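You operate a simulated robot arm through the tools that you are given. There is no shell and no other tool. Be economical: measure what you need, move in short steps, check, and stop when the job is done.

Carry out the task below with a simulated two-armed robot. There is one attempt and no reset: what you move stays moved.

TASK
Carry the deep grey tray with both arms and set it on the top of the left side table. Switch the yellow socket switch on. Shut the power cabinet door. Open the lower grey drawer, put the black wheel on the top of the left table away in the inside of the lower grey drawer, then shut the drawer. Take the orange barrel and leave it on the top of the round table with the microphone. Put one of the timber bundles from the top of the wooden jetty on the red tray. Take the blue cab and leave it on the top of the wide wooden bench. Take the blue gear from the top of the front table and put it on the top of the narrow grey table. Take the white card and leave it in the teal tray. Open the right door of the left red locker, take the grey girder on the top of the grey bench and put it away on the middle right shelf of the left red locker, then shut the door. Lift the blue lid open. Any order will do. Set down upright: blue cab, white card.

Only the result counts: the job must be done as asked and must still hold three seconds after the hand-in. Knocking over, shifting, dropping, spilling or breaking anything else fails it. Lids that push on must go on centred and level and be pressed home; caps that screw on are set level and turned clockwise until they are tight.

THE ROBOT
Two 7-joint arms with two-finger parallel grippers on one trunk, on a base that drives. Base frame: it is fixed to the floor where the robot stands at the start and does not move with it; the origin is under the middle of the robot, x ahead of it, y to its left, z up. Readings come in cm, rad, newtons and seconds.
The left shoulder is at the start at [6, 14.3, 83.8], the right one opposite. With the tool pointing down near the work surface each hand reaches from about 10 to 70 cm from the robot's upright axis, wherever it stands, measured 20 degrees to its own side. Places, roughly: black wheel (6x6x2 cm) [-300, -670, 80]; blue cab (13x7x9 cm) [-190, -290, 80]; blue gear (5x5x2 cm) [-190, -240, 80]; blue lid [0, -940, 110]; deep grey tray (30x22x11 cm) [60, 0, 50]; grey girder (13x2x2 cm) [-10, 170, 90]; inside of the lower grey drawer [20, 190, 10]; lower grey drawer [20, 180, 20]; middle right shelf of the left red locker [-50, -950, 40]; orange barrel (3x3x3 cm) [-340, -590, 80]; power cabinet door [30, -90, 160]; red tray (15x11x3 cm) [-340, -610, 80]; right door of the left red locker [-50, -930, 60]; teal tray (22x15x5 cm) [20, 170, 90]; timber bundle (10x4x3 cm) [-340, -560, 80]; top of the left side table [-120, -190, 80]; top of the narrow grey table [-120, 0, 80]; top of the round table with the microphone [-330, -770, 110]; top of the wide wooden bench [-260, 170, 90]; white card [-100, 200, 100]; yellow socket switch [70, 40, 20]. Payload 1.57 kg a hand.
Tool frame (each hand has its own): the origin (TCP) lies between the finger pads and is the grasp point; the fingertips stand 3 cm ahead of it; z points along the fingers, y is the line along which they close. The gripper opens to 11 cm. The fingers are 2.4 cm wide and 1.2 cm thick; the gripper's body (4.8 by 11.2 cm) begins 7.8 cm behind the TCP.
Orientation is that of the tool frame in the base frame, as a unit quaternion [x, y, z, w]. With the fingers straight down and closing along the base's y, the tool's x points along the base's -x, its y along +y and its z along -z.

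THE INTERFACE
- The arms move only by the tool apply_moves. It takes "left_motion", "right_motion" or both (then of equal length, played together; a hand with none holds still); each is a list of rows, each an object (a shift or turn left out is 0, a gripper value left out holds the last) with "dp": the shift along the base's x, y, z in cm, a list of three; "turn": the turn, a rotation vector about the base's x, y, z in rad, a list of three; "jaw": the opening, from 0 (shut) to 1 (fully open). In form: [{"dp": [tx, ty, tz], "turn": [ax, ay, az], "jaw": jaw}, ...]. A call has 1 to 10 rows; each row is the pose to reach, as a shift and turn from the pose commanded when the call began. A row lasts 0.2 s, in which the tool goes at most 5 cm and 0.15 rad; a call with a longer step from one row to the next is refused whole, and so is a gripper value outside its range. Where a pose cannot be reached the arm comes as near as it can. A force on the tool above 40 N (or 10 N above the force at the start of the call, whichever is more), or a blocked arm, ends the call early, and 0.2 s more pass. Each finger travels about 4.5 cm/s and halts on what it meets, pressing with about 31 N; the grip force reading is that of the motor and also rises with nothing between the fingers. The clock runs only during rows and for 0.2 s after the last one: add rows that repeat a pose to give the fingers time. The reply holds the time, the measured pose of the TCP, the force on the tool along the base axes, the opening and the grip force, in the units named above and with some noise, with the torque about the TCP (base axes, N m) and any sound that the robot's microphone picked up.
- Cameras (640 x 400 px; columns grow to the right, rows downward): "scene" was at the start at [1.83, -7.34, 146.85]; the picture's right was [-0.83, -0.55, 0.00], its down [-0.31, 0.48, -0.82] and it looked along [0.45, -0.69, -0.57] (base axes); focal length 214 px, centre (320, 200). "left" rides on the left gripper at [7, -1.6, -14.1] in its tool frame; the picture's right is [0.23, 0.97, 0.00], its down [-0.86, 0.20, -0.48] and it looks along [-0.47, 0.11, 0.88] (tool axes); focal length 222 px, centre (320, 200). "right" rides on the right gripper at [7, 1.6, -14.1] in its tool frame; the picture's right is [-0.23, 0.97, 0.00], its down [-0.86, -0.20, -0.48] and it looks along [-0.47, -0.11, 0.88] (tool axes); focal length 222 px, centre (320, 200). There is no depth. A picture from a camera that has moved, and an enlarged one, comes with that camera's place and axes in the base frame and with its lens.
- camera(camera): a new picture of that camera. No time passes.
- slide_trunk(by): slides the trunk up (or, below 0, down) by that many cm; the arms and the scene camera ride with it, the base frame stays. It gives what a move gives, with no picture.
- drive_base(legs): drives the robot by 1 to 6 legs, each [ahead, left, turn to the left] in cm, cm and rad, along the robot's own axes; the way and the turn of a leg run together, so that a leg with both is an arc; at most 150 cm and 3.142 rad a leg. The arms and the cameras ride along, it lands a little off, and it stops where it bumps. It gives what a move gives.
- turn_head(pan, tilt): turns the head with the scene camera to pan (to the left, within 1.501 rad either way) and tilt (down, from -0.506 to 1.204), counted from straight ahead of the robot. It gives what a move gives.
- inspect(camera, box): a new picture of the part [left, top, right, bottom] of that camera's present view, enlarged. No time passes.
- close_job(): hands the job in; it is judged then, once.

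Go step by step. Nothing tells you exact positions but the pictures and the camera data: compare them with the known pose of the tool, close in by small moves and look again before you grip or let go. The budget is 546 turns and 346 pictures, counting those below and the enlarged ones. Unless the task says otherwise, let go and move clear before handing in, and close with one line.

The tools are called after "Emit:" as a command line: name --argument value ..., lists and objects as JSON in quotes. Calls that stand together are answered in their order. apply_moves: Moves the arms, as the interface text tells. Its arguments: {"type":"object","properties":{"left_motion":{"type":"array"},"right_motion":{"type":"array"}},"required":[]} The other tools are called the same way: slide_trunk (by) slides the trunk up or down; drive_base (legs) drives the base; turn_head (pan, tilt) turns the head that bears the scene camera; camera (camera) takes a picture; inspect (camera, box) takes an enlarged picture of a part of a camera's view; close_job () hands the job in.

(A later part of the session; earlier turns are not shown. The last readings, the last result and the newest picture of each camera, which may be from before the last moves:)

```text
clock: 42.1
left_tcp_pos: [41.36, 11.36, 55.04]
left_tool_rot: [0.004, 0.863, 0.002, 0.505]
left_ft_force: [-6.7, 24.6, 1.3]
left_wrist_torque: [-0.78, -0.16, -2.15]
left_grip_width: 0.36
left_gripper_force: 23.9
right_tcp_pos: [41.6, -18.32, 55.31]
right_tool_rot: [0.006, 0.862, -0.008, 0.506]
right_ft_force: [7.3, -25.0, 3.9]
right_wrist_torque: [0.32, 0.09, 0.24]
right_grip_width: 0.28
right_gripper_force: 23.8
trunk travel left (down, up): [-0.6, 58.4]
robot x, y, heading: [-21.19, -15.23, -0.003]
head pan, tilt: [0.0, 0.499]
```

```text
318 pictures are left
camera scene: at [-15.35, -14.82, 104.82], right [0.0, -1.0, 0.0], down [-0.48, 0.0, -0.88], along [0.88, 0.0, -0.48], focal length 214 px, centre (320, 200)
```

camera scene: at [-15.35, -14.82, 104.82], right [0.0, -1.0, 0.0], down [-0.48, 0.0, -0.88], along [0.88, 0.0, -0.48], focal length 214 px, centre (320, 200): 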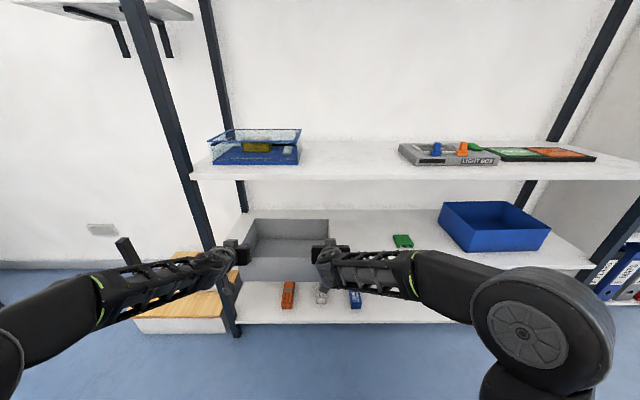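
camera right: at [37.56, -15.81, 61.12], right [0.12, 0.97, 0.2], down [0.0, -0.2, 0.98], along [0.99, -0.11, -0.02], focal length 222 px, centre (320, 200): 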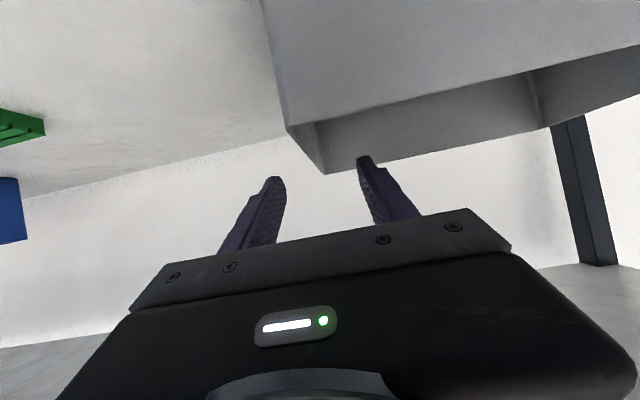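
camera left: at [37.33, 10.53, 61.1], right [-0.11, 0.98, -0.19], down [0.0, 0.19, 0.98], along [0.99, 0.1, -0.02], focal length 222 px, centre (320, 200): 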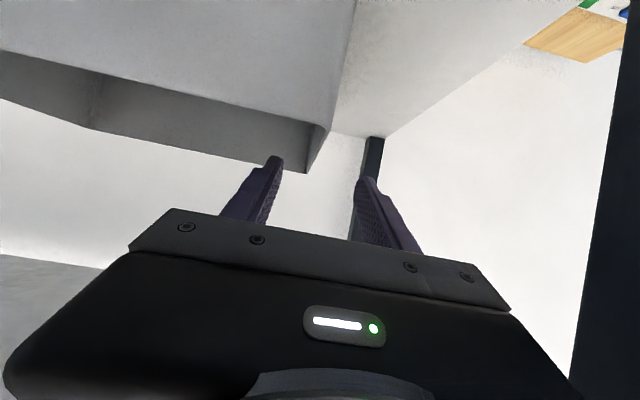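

The tray now sits with its centre at about x=48, still stable. I release, shift the hands to the middle of the walls, and regrip.

Emit:
apply_moves --left_motion '[{"jaw": 0.4}, {"jaw": 0.4}, {"jaw": 0.4}, {"dp": [0, 0, 2.5]}, {"dp": [0, 0, 5]}, {"dp": [3.3, 0, 5]}, {"dp": [6.6, 0, 5]}, {"dp": [6.6, 0, 2.5]}, {"dp": [6.6, 0, 0]}, {"dp": [6.6, 0, -0.3]}]' --right_motion '[{"jaw": 0.4}, {"jaw": 0.4}, {"jaw": 0.4}, {"dp": [0, 0, 2.5]}, {"dp": [0, 0, 5]}, {"dp": [3.3, 0, 5]}, {"dp": [6.6, 0, 5]}, {"dp": [6.6, 0, 2.5]}, {"dp": [6.6, 0, 0]}, {"dp": [6.6, 0, -0.3]}]'

Emit:
camera --camera "left"

Emit:
camera --camera "right"

```text
clock: 44.4
left_tcp_pos: [48.11, 11.49, 55.25]
left_tool_rot: [0.002, 0.862, 0.004, 0.507]
left_ft_force: [-1.6, 3.0, 14.7]
left_wrist_torque: [-0.06, 1.2, -0.24]
left_grip_width: 4.4
left_gripper_force: 0.0
right_tcp_pos: [48.23, -18.28, 55.21]
right_tool_rot: [0.005, 0.861, -0.006, 0.508]
right_ft_force: [-2.3, -0.3, 8.0]
right_wrist_torque: [0.0, 0.66, 0.0]
right_grip_width: 4.4
right_gripper_force: 0.0
trunk travel left (down, up): [-0.6, 58.4]
robot x, y, heading: [-21.17, -15.01, -0.003]
head pan, tilt: [0.0, 0.499]
```

```text
317 pictures are left
camera left: at [32.28, 9.84, 55.97], right [-0.11, 0.98, -0.19], down [0.0, 0.19, 0.98], along [0.99, 0.11, -0.02], focal length 222 px, centre (320, 200)
```

left: 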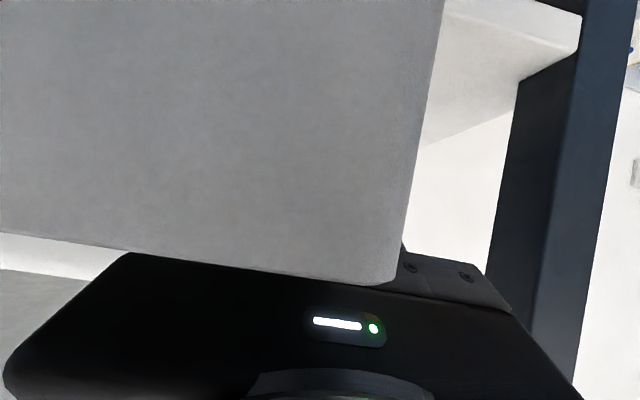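

```text
316 pictures are left
camera right: at [32.53, -16.39, 55.98], right [0.12, 0.97, 0.19], down [-0.01, -0.2, 0.98], along [0.99, -0.12, -0.02], focal length 222 px, centre (320, 200)
```

right: 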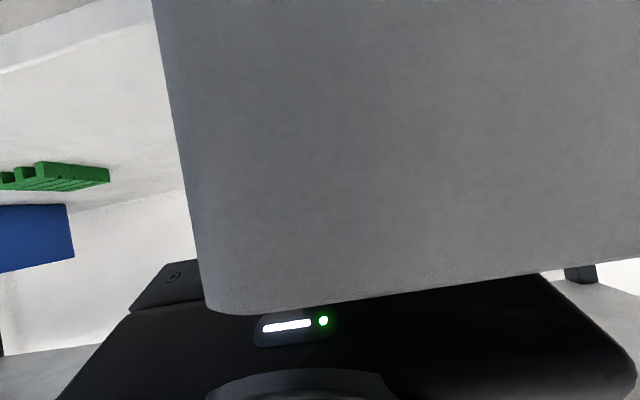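

The gripper bodies just touch the rim. I raise them 0.5 cm and close.

Emit:
apply_moves --left_motion '[{"dp": [0, -0.2, 0.6]}, {"dp": [0, -0.2, 0.6], "jaw": 0}, {"dp": [0, -0.2, 0.6]}, {"dp": [0, -0.2, 0.6]}, {"dp": [0, -0.2, 0.6]}, {"dp": [0, -0.2, 0.6]}]' --right_motion '[{"dp": [0, 0.2, 0.6]}, {"dp": [0, 0.2, 0.6], "jaw": 0}, {"dp": [0, 0.2, 0.6]}, {"dp": [0, 0.2, 0.6]}, {"dp": [0, 0.2, 0.6]}, {"dp": [0, 0.2, 0.6]}]'

Emit:
apply_moves --left_motion '[{"dp": [0, 0, 0.7]}, {"dp": [0, 0, 1.5]}, {"dp": [0, 0, 1.5]}]' --right_motion '[{"dp": [0, 0, 0.7]}, {"dp": [0, 0, 1.5]}, {"dp": [0, 0, 1.5]}]'

Emit:
camera --camera "scene"

```text
clock: 45.8
left_tcp_pos: [47.89, 11.49, 55.41]
left_tool_rot: [0.003, 0.864, 0.003, 0.504]
left_ft_force: [-2.7, 12.2, -0.5]
left_wrist_torque: [-0.66, 0.27, -1.86]
left_grip_width: 0.34
left_gripper_force: 24.1
right_tcp_pos: [48.44, -18.22, 55.55]
right_tool_rot: [0.006, 0.862, -0.007, 0.506]
right_ft_force: [2.5, -12.5, 0.4]
right_wrist_torque: [0.67, -0.3, 1.12]
right_grip_width: 0.29
right_gripper_force: 24.5
trunk travel left (down, up): [-0.6, 58.4]
robot x, y, heading: [-21.3, -14.67, -0.003]
head pan, tilt: [0.0, 0.499]
```

```text
clock: 46.5
left_tcp_pos: [48.0, 11.3, 56.96]
left_tool_rot: [0.002, 0.863, 0.004, 0.504]
left_ft_force: [-2.3, 17.5, -0.3]
left_wrist_torque: [-0.7, 0.17, -1.91]
left_grip_width: 0.35
left_gripper_force: 24.6
right_tcp_pos: [48.27, -18.27, 56.99]
right_tool_rot: [0.006, 0.863, -0.007, 0.506]
right_ft_force: [2.6, -16.7, -0.8]
right_wrist_torque: [0.68, -0.24, 1.13]
right_grip_width: 0.29
right_gripper_force: 24.1
trunk travel left (down, up): [-0.6, 58.4]
robot x, y, heading: [-21.14, -14.91, 0.001]
head pan, tilt: [0.0, 0.499]
```

```text
315 pictures are left
camera scene: at [-15.32, -14.82, 104.82], right [0.0, -1.0, 0.0], down [-0.48, 0.0, -0.88], along [0.88, 0.0, -0.48], focal length 214 px, centre (320, 200)
```

scene: 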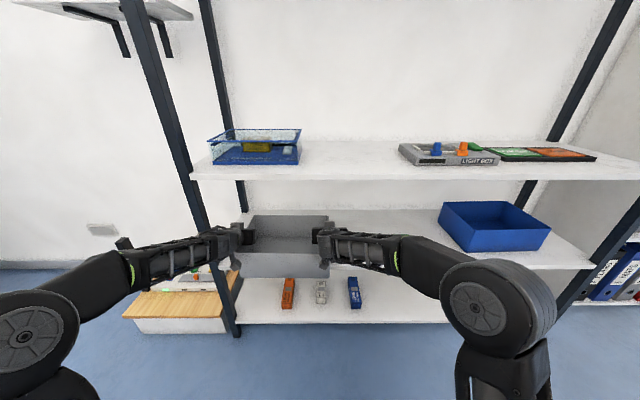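

The tray is up. I back out 30 cm, then raise the trunk.

Emit:
drive_base --legs '[[-32, 0, 0]]'

Emit:
slide_trunk --by 40

Emit:
turn_head --pan -1.5 --tilt 0.4

Emit:
camera --camera "scene"

```text
clock: 48.4
left_tcp_pos: [22.72, 12.14, 57.11]
left_tool_rot: [0.001, 0.863, 0.005, 0.506]
left_ft_force: [-1.6, 3.7, -0.4]
left_wrist_torque: [-0.7, 0.09, -1.71]
left_grip_width: 0.33
left_gripper_force: 24.2
right_tcp_pos: [23.33, -17.66, 57.27]
right_tool_rot: [0.005, 0.862, -0.006, 0.508]
right_ft_force: [1.3, -3.8, -0.8]
right_wrist_torque: [0.63, -0.09, 1.21]
right_grip_width: 0.28
right_gripper_force: 24.4
trunk travel left (down, up): [-0.6, 58.4]
robot x, y, heading: [-46.69, -14.45, 0.007]
head pan, tilt: [0.0, 0.499]
stopped in leg 1: the robot was blocked; the commanded pose is now the measured one
```

```text
clock: 52.2
left_tcp_pos: [22.84, 12.14, 97.08]
left_tool_rot: [0.0, 0.863, 0.005, 0.506]
left_ft_force: [-2.0, 3.8, -0.3]
left_wrist_torque: [-0.72, -0.01, -1.74]
left_grip_width: 0.32
left_gripper_force: 24.7
right_tcp_pos: [23.42, -17.61, 97.26]
right_tool_rot: [0.004, 0.862, -0.006, 0.507]
right_ft_force: [1.5, -3.6, -0.9]
right_wrist_torque: [0.64, -0.06, 1.14]
right_grip_width: 0.25
right_gripper_force: 24.7
trunk travel left (down, up): [-40.6, 18.4]
robot x, y, heading: [-45.95, -14.54, 0.004]
head pan, tilt: [0.0, 0.499]
```

```text
clock: 53.8
left_tcp_pos: [22.81, 12.02, 97.21]
left_tool_rot: [-0.001, 0.863, 0.006, 0.506]
left_ft_force: [-2.4, 3.5, -0.7]
left_wrist_torque: [-0.67, 0.03, -1.76]
left_grip_width: 0.35
left_gripper_force: 24.3
right_tcp_pos: [23.37, -17.67, 97.19]
right_tool_rot: [0.003, 0.861, -0.005, 0.508]
right_ft_force: [2.8, -3.0, -0.2]
right_wrist_torque: [0.59, -0.06, 1.14]
right_grip_width: 0.28
right_gripper_force: 24.6
trunk travel left (down, up): [-40.6, 18.4]
robot x, y, heading: [-46.47, -15.24, 0.006]
head pan, tilt: [-1.499, 0.4]
```

```text
314 pictures are left
camera scene: at [-48.68, -23.89, 145.73], right [-1.0, -0.08, 0.0], down [-0.03, 0.39, -0.92], along [0.07, -0.92, -0.39], focal length 214 px, centre (320, 200)
```

scene: 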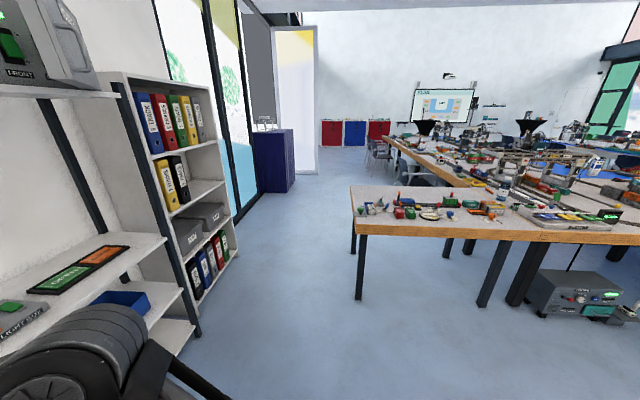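

Backing stopped at x≈−46 (something behind). The tray is held level; I pull it closer to the body and look behind on the left before turning.

Emit:
apply_moves --left_motion '[{"dp": [-3, 0, 0]}, {"dp": [-6, 0, 0]}, {"dp": [-9, 0, 0]}, {"dp": [-12, 0, 0]}, {"dp": [-15, 0, 0]}]' --right_motion '[{"dp": [-3, 0, 0]}, {"dp": [-6, 0, 0]}, {"dp": [-9, 0, 0]}, {"dp": [-12, 0, 0]}, {"dp": [-15, 0, 0]}]'

Emit:
turn_head --pan 1.5 --tilt 0.8

Emit:
camera --camera "scene"

```text
clock: 55.0
left_tcp_pos: [7.71, 12.05, 97.19]
left_tool_rot: [0.0, 0.862, 0.005, 0.507]
left_ft_force: [-2.1, 7.1, -0.1]
left_wrist_torque: [-0.72, 0.03, -1.8]
left_grip_width: 0.34
left_gripper_force: 24.7
right_tcp_pos: [8.29, -17.7, 97.35]
right_tool_rot: [0.004, 0.862, -0.006, 0.507]
right_ft_force: [2.7, -8.1, -1.4]
right_wrist_torque: [0.59, -0.03, 1.23]
right_grip_width: 0.27
right_gripper_force: 23.9
trunk travel left (down, up): [-40.6, 18.4]
robot x, y, heading: [-46.68, -14.49, 0.005]
head pan, tilt: [-1.499, 0.4]
```

```text
clock: 57.6
left_tcp_pos: [7.96, 12.03, 97.06]
left_tool_rot: [-0.001, 0.863, 0.006, 0.505]
left_ft_force: [-2.1, 12.0, -0.8]
left_wrist_torque: [-0.71, -0.02, -1.85]
left_grip_width: 0.35
left_gripper_force: 24.1
right_tcp_pos: [8.48, -17.74, 97.4]
right_tool_rot: [0.004, 0.862, -0.006, 0.507]
right_ft_force: [2.2, -11.0, -1.0]
right_wrist_torque: [0.62, 0.0, 1.27]
right_grip_width: 0.29
right_gripper_force: 24.2
trunk travel left (down, up): [-40.6, 18.4]
robot x, y, heading: [-46.36, -14.46, 0.005]
head pan, tilt: [1.499, 0.799]
```

```text
313 pictures are left
camera scene: at [-48.85, -6.61, 142.22], right [1.0, -0.07, 0.0], down [-0.05, -0.72, -0.7], along [0.05, 0.7, -0.72], focal length 214 px, centre (320, 200)
```

scene: 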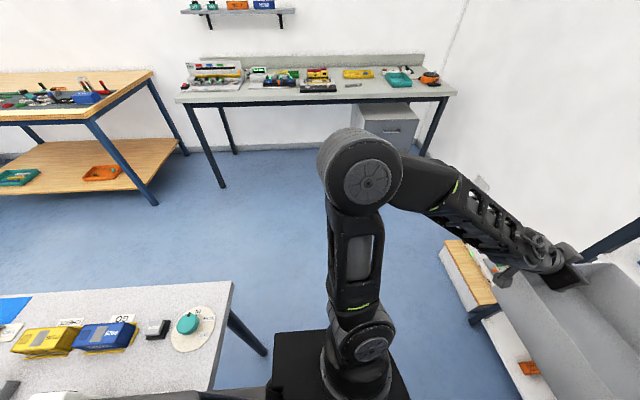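

The narrow grey table's edge is right behind me, at x≈−73. I raise the trunk, turn right and drive down the aisle toward the left side table.

Emit:
slide_trunk --by 16

Emit:
drive_base --legs '[[4, 0, 0], [0, 0, -1.57]]'

Emit:
turn_head --pan 0.0 --tilt 0.5

Emit:
camera --camera "scene"

```text
clock: 59.5
left_tcp_pos: [7.82, 12.0, 113.11]
left_tool_rot: [0.0, 0.863, 0.005, 0.505]
left_ft_force: [-2.9, 14.1, -0.7]
left_wrist_torque: [-0.73, -0.01, -1.86]
left_grip_width: 0.33
left_gripper_force: 24.7
right_tcp_pos: [8.47, -17.66, 113.3]
right_tool_rot: [0.003, 0.861, -0.005, 0.508]
right_ft_force: [2.3, -14.5, -0.7]
right_wrist_torque: [0.62, -0.04, 1.33]
right_grip_width: 0.27
right_gripper_force: 24.4
trunk travel left (down, up): [-56.6, 2.4]
robot x, y, heading: [-46.41, -14.83, 0.004]
head pan, tilt: [1.499, 0.799]
```

```text
clock: 64.2
left_tcp_pos: [-16.15, -69.15, 113.1]
left_tool_rot: [0.612, 0.608, -0.355, 0.361]
left_ft_force: [17.1, 2.9, -0.8]
left_wrist_torque: [0.0, 0.73, -1.91]
left_grip_width: 0.33
left_gripper_force: 24.5
right_tcp_pos: [-45.84, -69.37, 113.35]
right_tool_rot: [0.614, 0.605, -0.364, 0.354]
right_ft_force: [-16.5, -1.2, -0.6]
right_wrist_torque: [-0.01, -0.62, 1.39]
right_grip_width: 0.3
right_gripper_force: 24.6
trunk travel left (down, up): [-56.6, 2.4]
robot x, y, heading: [-42.53, -14.57, -1.576]
head pan, tilt: [1.499, 0.799]
```

```text
clock: 65.8
left_tcp_pos: [-16.11, -69.14, 113.22]
left_tool_rot: [0.612, 0.608, -0.355, 0.36]
left_ft_force: [4.5, 2.1, -0.7]
left_wrist_torque: [0.13, 0.71, -1.8]
left_grip_width: 0.35
left_gripper_force: 24.2
right_tcp_pos: [-45.91, -69.39, 113.27]
right_tool_rot: [0.614, 0.605, -0.364, 0.353]
right_ft_force: [-3.6, -1.6, -0.5]
right_wrist_torque: [-0.11, -0.64, 1.28]
right_grip_width: 0.31
right_gripper_force: 23.9
trunk travel left (down, up): [-56.6, 2.4]
robot x, y, heading: [-42.33, -14.82, -1.573]
head pan, tilt: [0.0, 0.499]
```

```text
312 pictures are left
camera scene: at [-42.4, -20.75, 160.82], right [-1.0, 0.0, 0.0], down [0.0, 0.48, -0.88], along [0.0, -0.88, -0.48], focal length 214 px, centre (320, 200)
```

scene: 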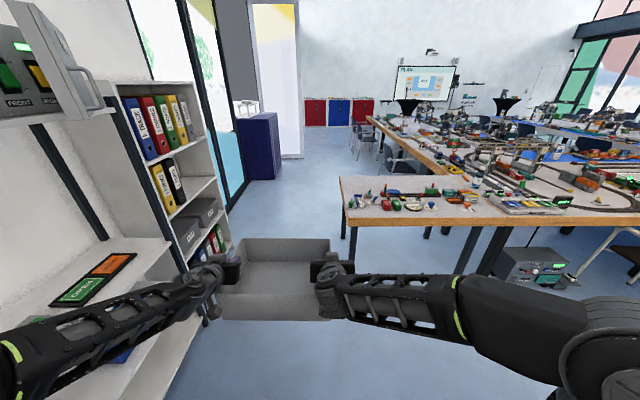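

Emit:
inspect --camera "scene" --box '[320, 100, 640, 300]'

Emit:
turn_head --pan -0.9 --tilt 0.5

Emit:
camera --camera "scene"

```text
2.00 times, centred on (480, 200) of scene
camera zoom: at [-42.4, -20.75, 160.82], right [-1.0, 0.0, 0.0], down [0.0, 0.48, -0.88], along [0.0, -0.88, -0.48], focal length 429 px, centre (0, 200)
```

zoom: 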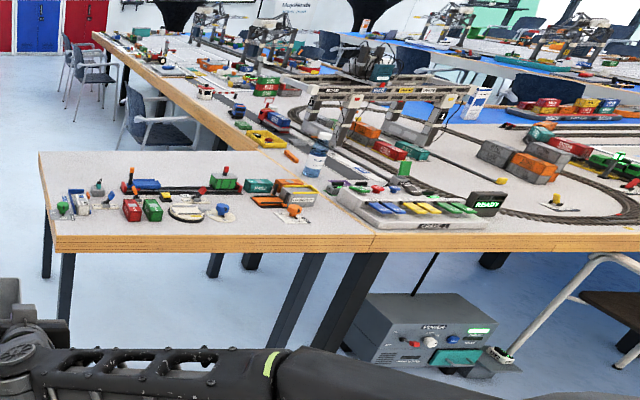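

```text
clock: 67.0
left_tcp_pos: [-16.09, -69.09, 113.24]
left_tool_rot: [0.612, 0.608, -0.355, 0.361]
left_ft_force: [5.1, 1.7, -0.8]
left_wrist_torque: [-0.04, 0.69, -1.79]
left_grip_width: 0.32
left_gripper_force: 24.1
right_tcp_pos: [-45.78, -69.6, 113.33]
right_tool_rot: [0.615, 0.604, -0.364, 0.353]
right_ft_force: [-5.0, -2.1, -0.9]
right_wrist_torque: [-0.03, -0.61, 1.3]
right_grip_width: 0.26
right_gripper_force: 24.2
trunk travel left (down, up): [-56.6, 2.4]
robot x, y, heading: [-42.53, -14.7, -1.576]
head pan, tilt: [-0.901, 0.499]
```

```text
310 pictures are left
camera scene: at [-49.52, -17.28, 160.82], right [-0.62, 0.79, 0.0], down [0.38, 0.3, -0.88], along [-0.69, -0.54, -0.48], focal length 214 px, centre (320, 200)
```

scene: 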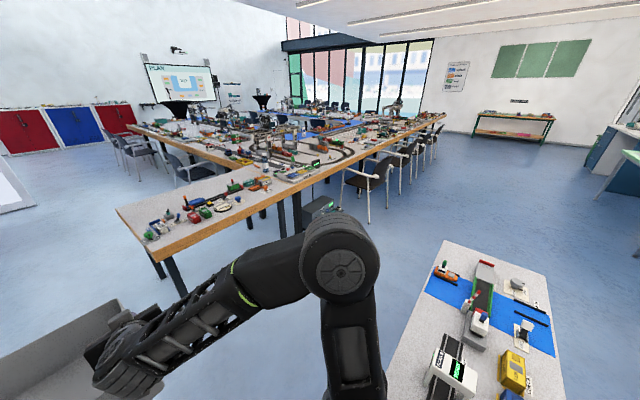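

The left side table spans x≈−61 to −163, y≈−135 to −218, with objects mostly in its front half; the back strip looks free. I drive down the aisle and look from the side.

Emit:
drive_base --legs '[[20, 20, 0], [145, 0, 0]]'

Emit:
turn_head --pan -1.3 --tilt 0.6

Emit:
camera --camera "scene"

```text
clock: 75.8
left_tcp_pos: [0.62, -234.94, 113.19]
left_tool_rot: [0.618, 0.602, -0.359, 0.357]
left_ft_force: [6.0, 0.9, -0.1]
left_wrist_torque: [0.02, 0.72, -1.77]
left_grip_width: 0.34
left_gripper_force: 24.8
right_tcp_pos: [-29.15, -234.72, 113.35]
right_tool_rot: [0.62, 0.598, -0.368, 0.35]
right_ft_force: [-6.3, -2.4, -1.0]
right_wrist_torque: [-0.04, -0.59, 1.31]
right_grip_width: 0.28
right_gripper_force: 24.1
trunk travel left (down, up): [-56.6, 2.4]
robot x, y, heading: [-24.53, -179.45, -1.595]
head pan, tilt: [-0.901, 0.499]
```

```text
clock: 76.6
left_tcp_pos: [0.71, -234.8, 113.11]
left_tool_rot: [0.618, 0.602, -0.358, 0.357]
left_ft_force: [3.7, 0.7, 0.1]
left_wrist_torque: [0.06, 0.74, -1.76]
left_grip_width: 0.36
left_gripper_force: 24.5
right_tcp_pos: [-29.05, -234.64, 113.32]
right_tool_rot: [0.621, 0.598, -0.368, 0.349]
right_ft_force: [-3.6, -1.6, -0.8]
right_wrist_torque: [-0.04, -0.62, 1.33]
right_grip_width: 0.29
right_gripper_force: 23.8
trunk travel left (down, up): [-56.6, 2.4]
robot x, y, heading: [-24.5, -179.9, -1.594]
head pan, tilt: [-1.3, 0.6]
```

```text
309 pictures are left
camera scene: at [-32.99, -179.07, 159.91], right [-0.24, 0.97, 0.0], down [0.55, 0.14, -0.83], along [-0.8, -0.2, -0.56], focal length 214 px, centre (320, 200)
```

scene: 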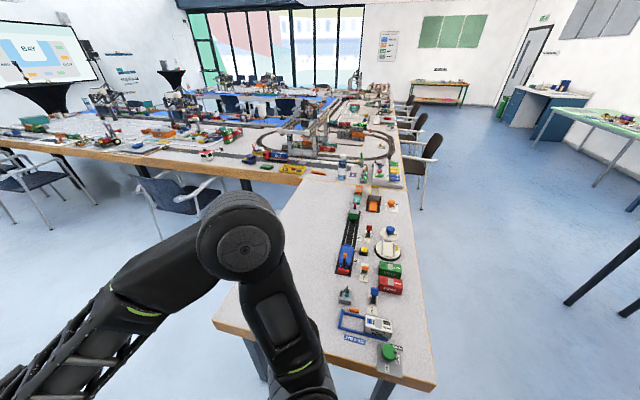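

The back half of the table is free (y≈−183 to −225). I'll face −x at y≈−197 so the tray comes over (−78, −207).

Emit:
drive_base --legs '[[17.5, 0, 0], [0, 0, -1.547]]'

Emit:
turn_head --pan 0.0 --tilt 0.9

Emit:
camera --camera "scene"

```text
clock: 81.9
left_tcp_pos: [-78.99, -223.98, 113.19]
left_tool_rot: [0.862, 0.003, -0.506, 0.007]
left_ft_force: [1.4, -3.9, -0.5]
left_wrist_torque: [0.73, 0.04, -1.77]
left_grip_width: 0.33
left_gripper_force: 25.1
right_tcp_pos: [-79.67, -194.21, 113.31]
right_tool_rot: [0.861, -0.002, -0.508, -0.006]
right_ft_force: [-1.4, 3.9, -0.7]
right_wrist_torque: [-0.62, 0.04, 1.35]
right_grip_width: 0.28
right_gripper_force: 24.6
trunk travel left (down, up): [-56.6, 2.4]
robot x, y, heading: [-24.71, -196.93, -3.136]
head pan, tilt: [-1.3, 0.6]
```

```text
clock: 83.3
left_tcp_pos: [-78.95, -223.92, 113.2]
left_tool_rot: [0.862, 0.003, -0.506, 0.007]
left_ft_force: [2.1, -3.7, -0.2]
left_wrist_torque: [0.72, -0.05, -1.74]
left_grip_width: 0.35
left_gripper_force: 24.5
right_tcp_pos: [-79.7, -194.19, 113.31]
right_tool_rot: [0.862, -0.002, -0.507, -0.005]
right_ft_force: [-2.2, 3.3, -1.3]
right_wrist_torque: [-0.61, 0.13, 1.32]
right_grip_width: 0.3
right_gripper_force: 24.5
trunk travel left (down, up): [-56.6, 2.4]
robot x, y, heading: [-24.83, -197.17, -3.132]
head pan, tilt: [0.0, 0.901]
```

```text
308 pictures are left
camera scene: at [-29.46, -197.03, 157.43], right [-0.01, 1.0, 0.0], down [0.78, 0.01, -0.62], along [-0.62, -0.01, -0.78], focal length 214 px, centre (320, 200)
```

scene: 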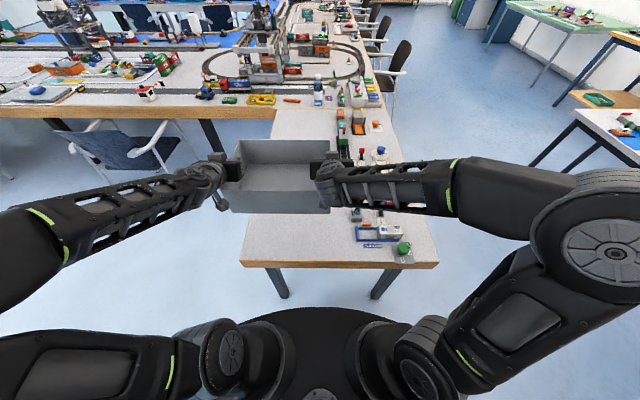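

The tray is over the table; I shift 3.5 cm to the robot's right to centre it in the free strip, then lower.

Emit:
drive_base --legs '[[0, -3.5, 0]]'

Emit:
slide_trunk --by -19

Emit:
camera --camera "scene"

Emit:
camera --camera "right"

```text
clock: 84.2
left_tcp_pos: [-78.99, -220.34, 113.18]
left_tool_rot: [0.862, 0.002, -0.506, 0.008]
left_ft_force: [1.1, -2.9, -0.5]
left_wrist_torque: [0.7, -0.12, -1.68]
left_grip_width: 0.32
left_gripper_force: 24.4
right_tcp_pos: [-79.8, -190.61, 113.35]
right_tool_rot: [0.861, -0.002, -0.508, -0.004]
right_ft_force: [-0.7, 4.6, -1.2]
right_wrist_torque: [-0.65, 0.11, 1.48]
right_grip_width: 0.29
right_gripper_force: 24.3
trunk travel left (down, up): [-56.6, 2.4]
robot x, y, heading: [-25.16, -193.43, -3.134]
head pan, tilt: [0.0, 0.901]
```

```text
clock: 86.3
left_tcp_pos: [-79.05, -220.46, 94.14]
left_tool_rot: [0.862, 0.003, -0.506, 0.007]
left_ft_force: [1.4, -4.3, 0.1]
left_wrist_torque: [0.71, -0.06, -1.77]
left_grip_width: 0.32
left_gripper_force: 24.5
right_tcp_pos: [-79.8, -190.73, 94.35]
right_tool_rot: [0.862, -0.001, -0.507, -0.004]
right_ft_force: [-1.4, 3.2, -1.3]
right_wrist_torque: [-0.6, 0.05, 1.33]
right_grip_width: 0.3
right_gripper_force: 24.5
trunk travel left (down, up): [-37.6, 21.4]
robot x, y, heading: [-25.05, -193.45, -3.129]
head pan, tilt: [0.0, 0.901]
```

```text
307 pictures are left
camera scene: at [-29.47, -193.52, 138.44], right [-0.01, 1.0, 0.0], down [0.78, 0.01, -0.62], along [-0.62, -0.01, -0.78], focal length 214 px, centre (320, 200)
```

scene: 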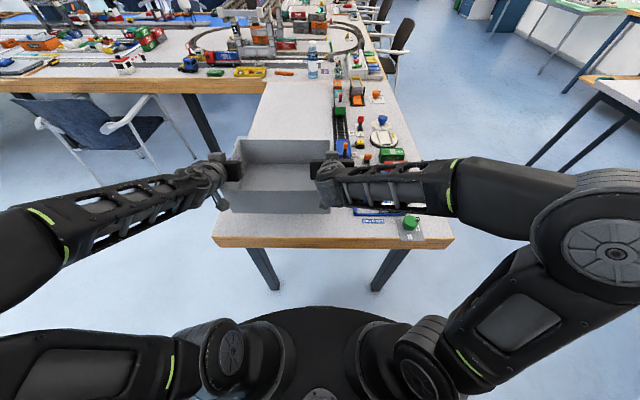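

```text
306 pictures are left
camera right: at [-63.92, -192.39, 95.06], right [-0.12, -0.97, 0.19], down [0.01, 0.19, 0.98], along [-0.99, 0.12, -0.02], focal length 222 px, centre (320, 200)
```

right: 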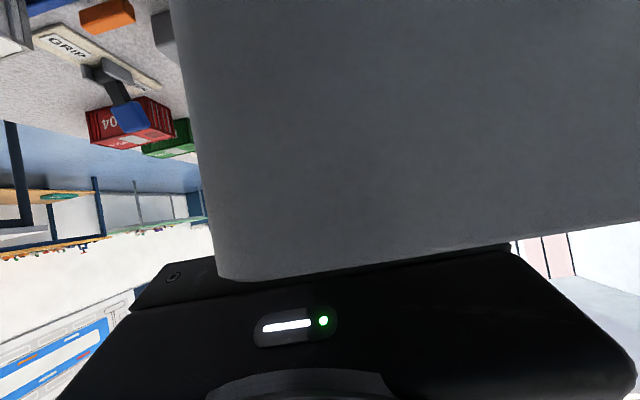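

About 4 cm to go. I lower the trunk 3 cm, then touch down with the arms in small steps.

Emit:
slide_trunk --by -3

Emit:
apply_moves --left_motion '[{"dp": [0, 0, -0.5]}, {"dp": [0, 0, -1]}, {"dp": [0, 0, -1.5]}, {"dp": [0, 0, -1.5]}]' --right_motion '[{"dp": [0, 0, -0.5]}, {"dp": [0, 0, -1]}, {"dp": [0, 0, -1.5]}, {"dp": [0, 0, -1.5]}]'

Emit:
inspect --camera "scene" --box '[180, 100, 460, 275]'

```text
clock: 87.0
left_tcp_pos: [-79.0, -220.43, 91.16]
left_tool_rot: [0.862, 0.002, -0.506, 0.006]
left_ft_force: [1.1, -3.4, -0.1]
left_wrist_torque: [0.72, 0.03, -1.74]
left_grip_width: 0.35
left_gripper_force: 24.6
right_tcp_pos: [-79.68, -190.84, 91.26]
right_tool_rot: [0.861, -0.002, -0.508, -0.005]
right_ft_force: [-3.0, 4.6, -0.5]
right_wrist_torque: [-0.61, 0.03, 1.35]
right_grip_width: 0.28
right_gripper_force: 24.0
trunk travel left (down, up): [-34.6, 24.4]
robot x, y, heading: [-24.87, -193.49, -3.13]
head pan, tilt: [0.0, 0.901]
```

```text
clock: 88.0
left_tcp_pos: [-78.95, -220.41, 89.7]
left_tool_rot: [0.862, 0.002, -0.506, 0.007]
left_ft_force: [2.5, -5.8, 0.0]
left_wrist_torque: [0.7, -0.1, -1.78]
left_grip_width: 0.35
left_gripper_force: 24.5
right_tcp_pos: [-79.66, -190.77, 89.7]
right_tool_rot: [0.862, -0.001, -0.507, -0.004]
right_ft_force: [-2.1, 6.0, -1.1]
right_wrist_torque: [-0.69, 0.1, 1.35]
right_grip_width: 0.29
right_gripper_force: 24.1
trunk travel left (down, up): [-34.6, 24.4]
robot x, y, heading: [-24.88, -193.52, -3.132]
head pan, tilt: [0.0, 0.901]
```

```text
2.29 times, centred on (320, 188) of scene
camera zoom: at [-29.48, -193.52, 135.43], right [-0.01, 1.0, 0.0], down [0.78, 0.01, -0.62], along [-0.62, -0.01, -0.78], focal length 490 px, centre (320, 229)
```

zoom: 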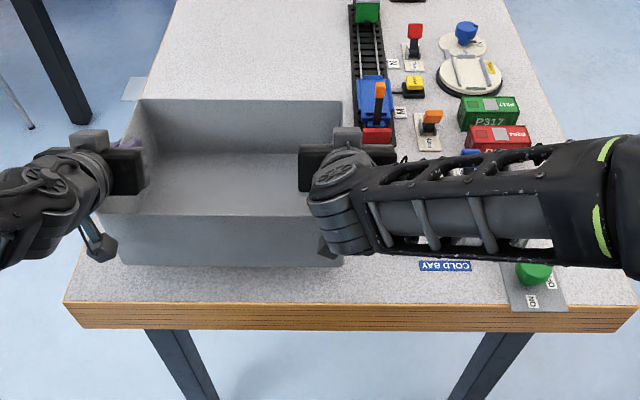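

Position is good, with gaps on both sides. I keep lowering gently until contact.

Emit:
apply_moves --left_motion '[{"dp": [0, 0, -0.4]}, {"dp": [0, 0, -0.8]}, {"dp": [0, 0, -1.2]}, {"dp": [0, 0, -1.2]}]' --right_motion '[{"dp": [0, 0, -0.4]}, {"dp": [0, 0, -0.8]}, {"dp": [0, 0, -1.2]}, {"dp": [0, 0, -1.2]}]'

```text
clock: 89.0
left_tcp_pos: [-79.16, -220.48, 88.48]
left_tool_rot: [0.863, 0.002, -0.506, 0.007]
left_ft_force: [1.9, -4.4, 0.0]
left_wrist_torque: [0.69, 0.0, -1.77]
left_grip_width: 0.35
left_gripper_force: 24.5
right_tcp_pos: [-79.73, -190.74, 88.77]
right_tool_rot: [0.862, -0.002, -0.508, -0.005]
right_ft_force: [-2.0, 4.0, -0.9]
right_wrist_torque: [-0.59, -0.02, 1.31]
right_grip_width: 0.28
right_gripper_force: 23.7
trunk travel left (down, up): [-34.6, 24.4]
robot x, y, heading: [-24.96, -193.33, -3.129]
head pan, tilt: [0.0, 0.901]
```

Emit:
apply_moves --left_motion '[{"dp": [0, 0, -0.4]}, {"dp": [0, 0, -0.8]}, {"dp": [0, 0, -1.2]}, {"dp": [0, 0, -1.6]}, {"dp": [0, 0, -2.0]}, {"dp": [0, 0, -2.0]}]' --right_motion '[{"dp": [0, 0, -0.4]}, {"dp": [0, 0, -0.8]}, {"dp": [0, 0, -1.2]}, {"dp": [0, 0, -1.6]}, {"dp": [0, 0, -2.0]}, {"dp": [0, 0, -2.0]}]'

Emit:
camera --camera "right"

```text
clock: 90.4
left_tcp_pos: [-78.92, -220.45, 86.58]
left_tool_rot: [0.862, 0.003, -0.506, 0.007]
left_ft_force: [1.6, -6.2, -0.9]
left_wrist_torque: [0.67, -0.15, -1.77]
left_grip_width: 0.33
left_gripper_force: 24.6
right_tcp_pos: [-79.63, -190.61, 86.57]
right_tool_rot: [0.862, -0.002, -0.507, -0.005]
right_ft_force: [-1.7, 6.9, -0.1]
right_wrist_torque: [-0.69, 0.18, 1.41]
right_grip_width: 0.32
right_gripper_force: 23.9
trunk travel left (down, up): [-34.6, 24.4]
robot x, y, heading: [-24.94, -193.46, -3.129]
head pan, tilt: [0.0, 0.901]
```

```text
304 pictures are left
camera right: at [-63.89, -192.36, 87.32], right [-0.12, -0.97, 0.19], down [0.01, 0.19, 0.98], along [-0.99, 0.12, -0.02], focal length 222 px, centre (320, 200)
```

right: 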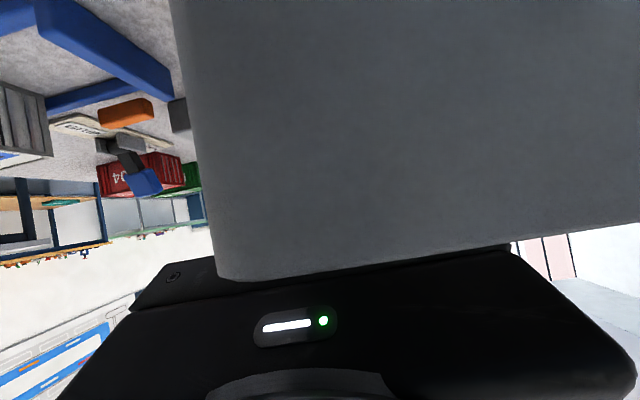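

Emit:
apply_moves --left_motion '[{"dp": [0, 0, -0.4]}, {"dp": [0, 0, -0.8]}, {"dp": [0, 0, -1.2]}, {"dp": [0, 0, -1.6]}, {"dp": [0, 0, -2.0]}, {"dp": [0, 0, -2.0]}]' --right_motion '[{"dp": [0, 0, -0.4]}, {"dp": [0, 0, -0.8]}, {"dp": [0, 0, -1.2]}, {"dp": [0, 0, -1.6]}, {"dp": [0, 0, -2.0]}, {"dp": [0, 0, -2.0]}]'

Emit:
inspect --camera "scene" --box '[180, 100, 460, 275]'

```text
clock: 91.7
left_tcp_pos: [-79.27, -220.4, 85.24]
left_tool_rot: [0.858, 0.002, -0.514, 0.009]
left_ft_force: [6.2, -5.2, 25.7]
left_wrist_torque: [0.77, -3.78, -1.83]
left_grip_width: 0.37
left_gripper_force: 24.5
right_tcp_pos: [-79.88, -190.74, 85.44]
right_tool_rot: [0.857, -0.002, -0.515, -0.003]
right_ft_force: [0.1, 5.1, 10.7]
right_wrist_torque: [-0.44, -1.23, 1.46]
right_grip_width: 0.31
right_gripper_force: 24.5
trunk travel left (down, up): [-34.6, 24.4]
robot x, y, heading: [-24.79, -193.24, -3.129]
head pan, tilt: [0.0, 0.901]
stopped in row 6 (left hand): the force on the tool passed its limit at 42 N (the readings are from after the stop); the commanded pose is now the measured one
```

```text
2.29 times, centred on (320, 188) of scene
camera zoom: at [-29.17, -193.43, 135.46], right [-0.01, 1.0, 0.0], down [0.78, 0.01, -0.62], along [-0.62, -0.01, -0.78], focal length 490 px, centre (320, 229)
```

zoom: 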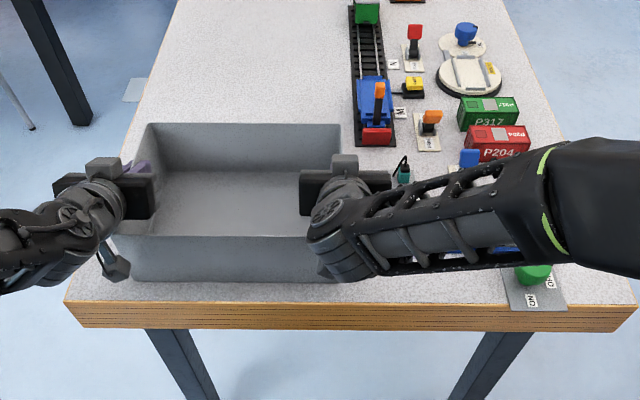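

Touchdown felt. I open the jaws slightly and raise both hands straight up.

Emit:
apply_moves --left_motion '[{"jaw": 0.25}, {"jaw": 0.25}, {"jaw": 0.25}, {"dp": [0, 0, 2]}, {"dp": [0, 0, 4.5]}, {"dp": [0, 0, 8]}]' --right_motion '[{"jaw": 0.25}, {"jaw": 0.25}, {"jaw": 0.25}, {"dp": [0, 0, 2]}, {"dp": [0, 0, 4.5]}, {"dp": [0, 0, 8]}]'

Emit:
slide_trunk --by 20

Emit:
camera --camera "scene"

```text
clock: 93.1
left_tcp_pos: [-79.33, -220.53, 92.84]
left_tool_rot: [0.859, 0.002, -0.512, 0.008]
left_ft_force: [0.1, 0.4, 0.1]
left_wrist_torque: [0.02, 0.03, -0.02]
left_grip_width: 2.74
left_gripper_force: 0.1
right_tcp_pos: [-79.87, -190.76, 93.25]
right_tool_rot: [0.859, -0.003, -0.512, -0.004]
right_ft_force: [1.2, -0.1, -0.2]
right_wrist_torque: [0.01, -0.02, 0.0]
right_grip_width: 2.78
right_gripper_force: 0.0
trunk travel left (down, up): [-34.6, 24.4]
robot x, y, heading: [-25.31, -193.21, -3.132]
head pan, tilt: [0.0, 0.901]
```

```text
clock: 95.2
left_tcp_pos: [-79.5, -220.49, 112.83]
left_tool_rot: [0.859, 0.003, -0.512, 0.009]
left_ft_force: [0.6, -0.1, 0.6]
left_wrist_torque: [0.01, 0.01, -0.02]
left_grip_width: 2.75
left_gripper_force: 0.1
right_tcp_pos: [-79.85, -190.66, 113.27]
right_tool_rot: [0.859, -0.003, -0.512, -0.004]
right_ft_force: [0.5, -0.7, 0.0]
right_wrist_torque: [0.0, 0.01, 0.0]
right_grip_width: 2.74
right_gripper_force: 0.1
trunk travel left (down, up): [-54.6, 4.4]
robot x, y, heading: [-24.71, -193.39, -3.137]
head pan, tilt: [0.0, 0.901]
```

```text
302 pictures are left
camera scene: at [-29.49, -193.53, 155.43], right [-0.01, 1.0, 0.0], down [0.78, 0.01, -0.62], along [-0.62, -0.01, -0.78], focal length 214 px, centre (320, 200)
```

scene: 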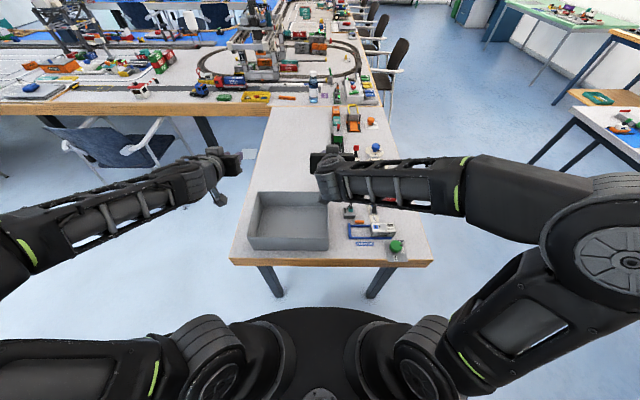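

The tray stands well on the left side table. Next are the blue gear and blue cab on the front table nearby; I back off, turn the hands down, and move over there.

Emit:
drive_base --legs '[[-25, 0, 0], [0, 68, 0]]'

Emit:
apply_moves --left_motion '[{"dp": [0, 0, 0], "turn": [0, -0.15, 0]}, {"dp": [0, 0, 0], "turn": [0, -0.3, 0], "jaw": 0.8}, {"dp": [0, 0, 0], "turn": [0, -0.45, 0]}, {"dp": [0, 0, 0], "turn": [0, -0.6, 0]}, {"dp": [0, 0, 0], "turn": [0, -0.75, 0]}, {"dp": [0, 0, 0], "turn": [0, -0.9, 0]}, {"dp": [0, 0, 0], "turn": [0, -1.04, 0]}, {"dp": [0, 0, 0], "turn": [0, -1.04, 0]}]' --right_motion '[{"dp": [0, 2, 0], "turn": [0, -0.15, 0]}, {"dp": [0, 4, 0], "turn": [0, -0.3, 0], "jaw": 0.8}, {"dp": [0, 6, 0], "turn": [0, -0.45, 0]}, {"dp": [0, 8, 0], "turn": [0, -0.6, 0]}, {"dp": [0, 10, 0], "turn": [0, -0.75, 0]}, {"dp": [0, 12, 0], "turn": [0, -0.9, 0]}, {"dp": [0, 14, 0], "turn": [0, -1.04, 0]}, {"dp": [0, 16, 0], "turn": [0, -1.04, 0]}]'

Emit:
turn_head --pan 0.1 --tilt 0.6

Emit:
camera --camera "scene"

```text
clock: 100.4
left_tcp_pos: [-53.66, -287.85, 112.73]
left_tool_rot: [0.859, 0.002, -0.512, 0.008]
left_ft_force: [0.3, -0.1, -0.4]
left_wrist_torque: [0.0, 0.0, 0.0]
left_grip_width: 2.74
left_gripper_force: 0.0
right_tcp_pos: [-54.25, -257.94, 113.19]
right_tool_rot: [0.859, -0.003, -0.513, -0.004]
right_ft_force: [1.0, -0.5, 0.2]
right_wrist_torque: [0.03, -0.02, -0.04]
right_grip_width: 2.76
right_gripper_force: 0.1
trunk travel left (down, up): [-54.6, 4.4]
robot x, y, heading: [0.78, -260.91, -3.133]
head pan, tilt: [0.0, 0.901]
```

```text
clock: 102.2
left_tcp_pos: [-53.71, -287.67, 112.96]
left_tool_rot: [0.999, -0.003, -0.051, 0.009]
left_ft_force: [0.5, -1.0, -0.3]
left_wrist_torque: [-0.06, -0.02, 0.02]
left_grip_width: 8.81
left_gripper_force: 0.0
left hand out of reach, approached as far as the arm can: row 7, 8
right_tcp_pos: [-53.62, -241.87, 111.97]
right_tool_rot: [1.0, 0.001, -0.02, -0.004]
right_ft_force: [0.4, 0.8, 0.0]
right_wrist_torque: [0.03, -0.03, 0.02]
right_grip_width: 8.81
right_gripper_force: 0.1
right hand out of reach, approached as far as the arm can: row 7, 8
trunk travel left (down, up): [-54.6, 4.4]
robot x, y, heading: [0.64, -261.07, -3.13]
head pan, tilt: [0.0, 0.901]
```

```text
clock: 103.0
left_tcp_pos: [-53.68, -287.7, 112.97]
left_tool_rot: [0.999, -0.002, -0.052, 0.008]
left_ft_force: [0.1, -0.9, 0.0]
left_wrist_torque: [0.0, -0.01, 0.04]
left_grip_width: 8.78
left_gripper_force: 0.0
right_tcp_pos: [-53.67, -241.96, 112.06]
right_tool_rot: [1.0, 0.0, -0.02, -0.005]
right_ft_force: [0.0, 0.4, -0.2]
right_wrist_torque: [0.03, 0.01, 0.0]
right_grip_width: 8.8
right_gripper_force: 0.0
trunk travel left (down, up): [-54.6, 4.4]
robot x, y, heading: [0.69, -260.89, -3.135]
head pan, tilt: [0.099, 0.6]
```

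```text
301 pictures are left
camera scene: at [-5.0, -261.68, 157.9], right [-0.11, 0.99, 0.0], down [0.56, 0.06, -0.82], along [-0.82, -0.09, -0.57], focal length 214 px, centre (320, 200)
```

scene: 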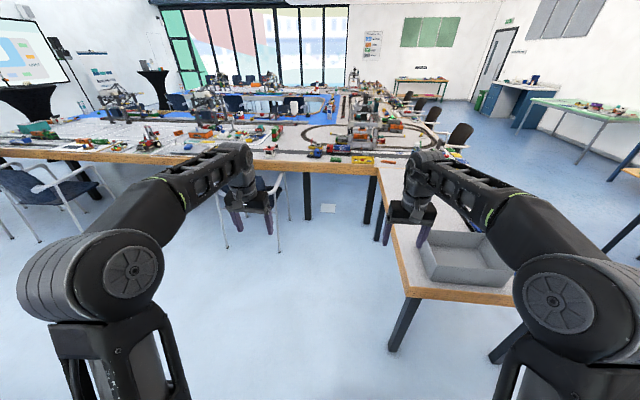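

Emit:
inspect --camera "scene" --box '[220, 100, 440, 240]'

```text
2.86 times, centred on (330, 170) of scene
camera zoom: at [-5.0, -261.68, 157.9], right [-0.11, 0.99, 0.0], down [0.56, 0.06, -0.82], along [-0.82, -0.09, -0.57], focal length 613 px, centre (291, 286)
```

zoom: 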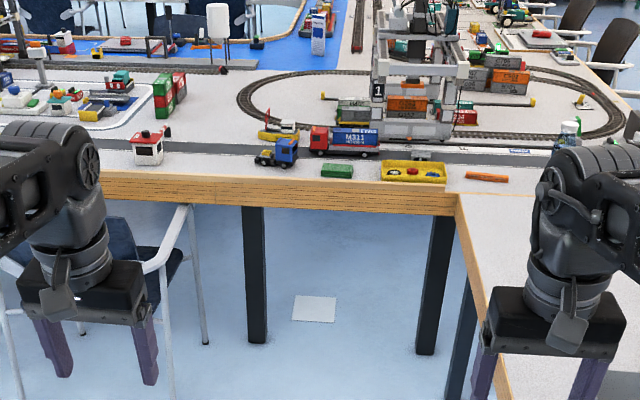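

I see the blue cab truck at about (−196, −287) and a yellow sorting tray with gears at (−194, −239). I drive forward to the table edge.

Emit:
drive_base --legs '[[131, 0, 0]]'

Emit:
turn_head --pan 0.0 --tilt 0.85

Emit:
camera --camera "scene"

Emit:
camera --camera "left"

Emit:
camera --camera "right"

```text
clock: 109.7
left_tcp_pos: [-186.8, -288.63, 112.97]
left_tool_rot: [0.999, -0.004, -0.051, 0.007]
left_ft_force: [-0.5, 0.1, -0.2]
left_wrist_torque: [-0.03, -0.01, -0.02]
left_grip_width: 8.8
left_gripper_force: 0.0
right_tcp_pos: [-186.78, -242.83, 112.05]
right_tool_rot: [1.0, 0.0, -0.02, -0.005]
right_ft_force: [0.8, -0.7, 0.4]
right_wrist_torque: [0.0, 0.0, 0.0]
right_grip_width: 8.79
right_gripper_force: 0.1
trunk travel left (down, up): [-54.6, 4.4]
robot x, y, heading: [-132.3, -261.51, -3.133]
head pan, tilt: [0.099, 0.6]
```

```text
clock: 110.4
left_tcp_pos: [-186.81, -288.64, 112.93]
left_tool_rot: [0.999, -0.002, -0.052, 0.007]
left_ft_force: [-0.4, 0.7, 0.0]
left_wrist_torque: [0.02, -0.02, -0.02]
left_grip_width: 8.78
left_gripper_force: 0.0
right_tcp_pos: [-186.69, -242.83, 112.1]
right_tool_rot: [1.0, -0.001, -0.02, -0.006]
right_ft_force: [0.1, -0.1, -0.4]
right_wrist_torque: [-0.03, -0.01, -0.01]
right_grip_width: 8.81
right_gripper_force: 0.0
trunk travel left (down, up): [-54.6, 4.4]
robot x, y, heading: [-132.29, -261.33, -3.135]
head pan, tilt: [0.0, 0.85]
```

```text
299 pictures are left
camera scene: at [-137.14, -261.74, 155.83], right [-0.01, 1.0, 0.0], down [0.75, 0.0, -0.66], along [-0.66, 0.0, -0.75], focal length 214 px, centre (320, 200)
```

scene: 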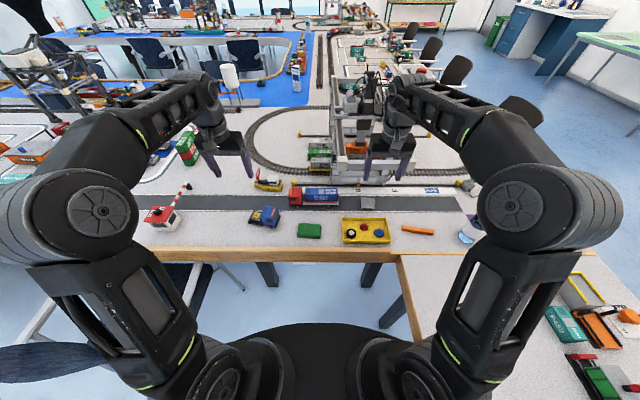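

```text
298 pictures are left
camera left: at [-178.39, -286.85, 126.2], right [0.22, -0.98, -0.01], down [-0.8, -0.19, 0.57], along [-0.55, -0.12, -0.82], focal length 222 px, centre (320, 200)
```

left: 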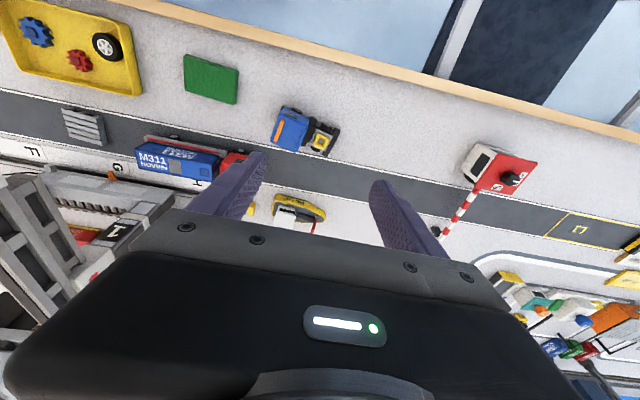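

```text
297 pictures are left
camera right: at [-179.12, -244.52, 125.85], right [-0.23, -0.97, 0.0], down [-0.83, 0.2, 0.51], along [-0.5, 0.12, -0.86], focal length 222 px, centre (320, 200)
```

right: 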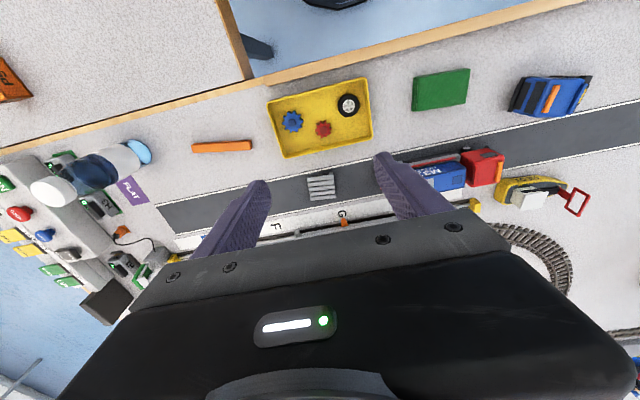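

I'll bring the right hand above the blue gear and the left above the cab for a closer look.

Emit:
apply_moves --right_motion '[{"dp": [0, 1.5, -4], "turn": [0, 0.02, 0]}, {"dp": [0, 3, -8], "turn": [0, -0.02, 0]}, {"dp": [0, 5, -12], "turn": [0, -0.04, 0]}, {"dp": [0, 6.5, -16], "turn": [0, -0.04, 0]}, {"dp": [0, 6.5, -18], "turn": [0, -0.04, 0]}]' --left_motion '[{"dp": [-1, 0, -4], "turn": [0, 0, 0]}, {"dp": [-2, 0, -8], "turn": [0, -0.05, 0]}, {"dp": [-3, 0, -12], "turn": [0, -0.1, 0]}, {"dp": [-3, 0, -14], "turn": [0, -0.1, 0]}, {"dp": [-3, 0, -14], "turn": [0, -0.1, 0]}]'

Emit:
inspect --camera "right" --box '[160, 0, 480, 200]'

Emit:
inspect --camera "left" --box '[160, 0, 480, 200]'

```text
clock: 111.6
left_tcp_pos: [-189.92, -288.65, 98.84]
left_tool_rot: [1.0, -0.003, -0.001, 0.008]
left_ft_force: [0.2, -0.1, -0.4]
left_wrist_torque: [0.01, 0.01, 0.0]
left_grip_width: 8.79
left_gripper_force: 0.1
right_tcp_pos: [-186.95, -236.37, 93.89]
right_tool_rot: [1.0, 0.0, 0.0, -0.005]
right_ft_force: [-0.2, 0.0, 0.2]
right_wrist_torque: [0.03, -0.01, 0.03]
right_grip_width: 8.83
right_gripper_force: 0.1
trunk travel left (down, up): [-54.6, 4.4]
robot x, y, heading: [-132.1, -262.11, -3.139]
head pan, tilt: [0.0, 0.85]
```

```text
2.00 times, centred on (320, 100) of right
camera zoom: at [-179.9, -238.11, 107.95], right [-0.23, -0.97, -0.01], down [-0.85, 0.2, 0.48], along [-0.47, 0.12, -0.88], focal length 444 px, centre (320, 400)
```

zoom: 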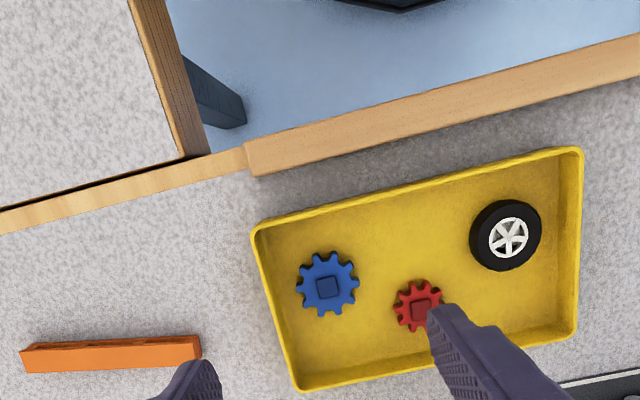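

```text
2.00 times, centred on (320, 100) of left
camera zoom: at [-182.86, -286.93, 112.96], right [0.22, -0.98, 0.01], down [-0.86, -0.19, 0.48], along [-0.47, -0.12, -0.88], focal length 444 px, centre (320, 400)
```

zoom: 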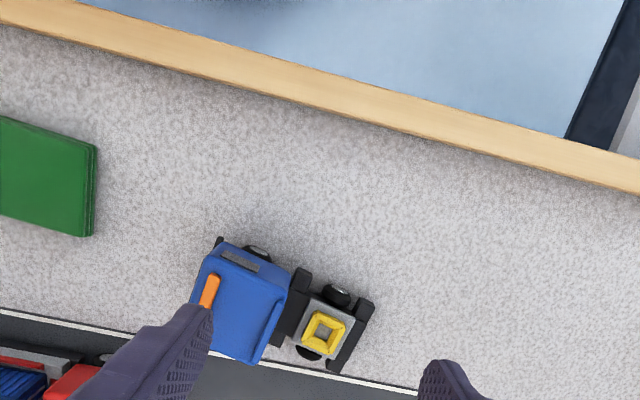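

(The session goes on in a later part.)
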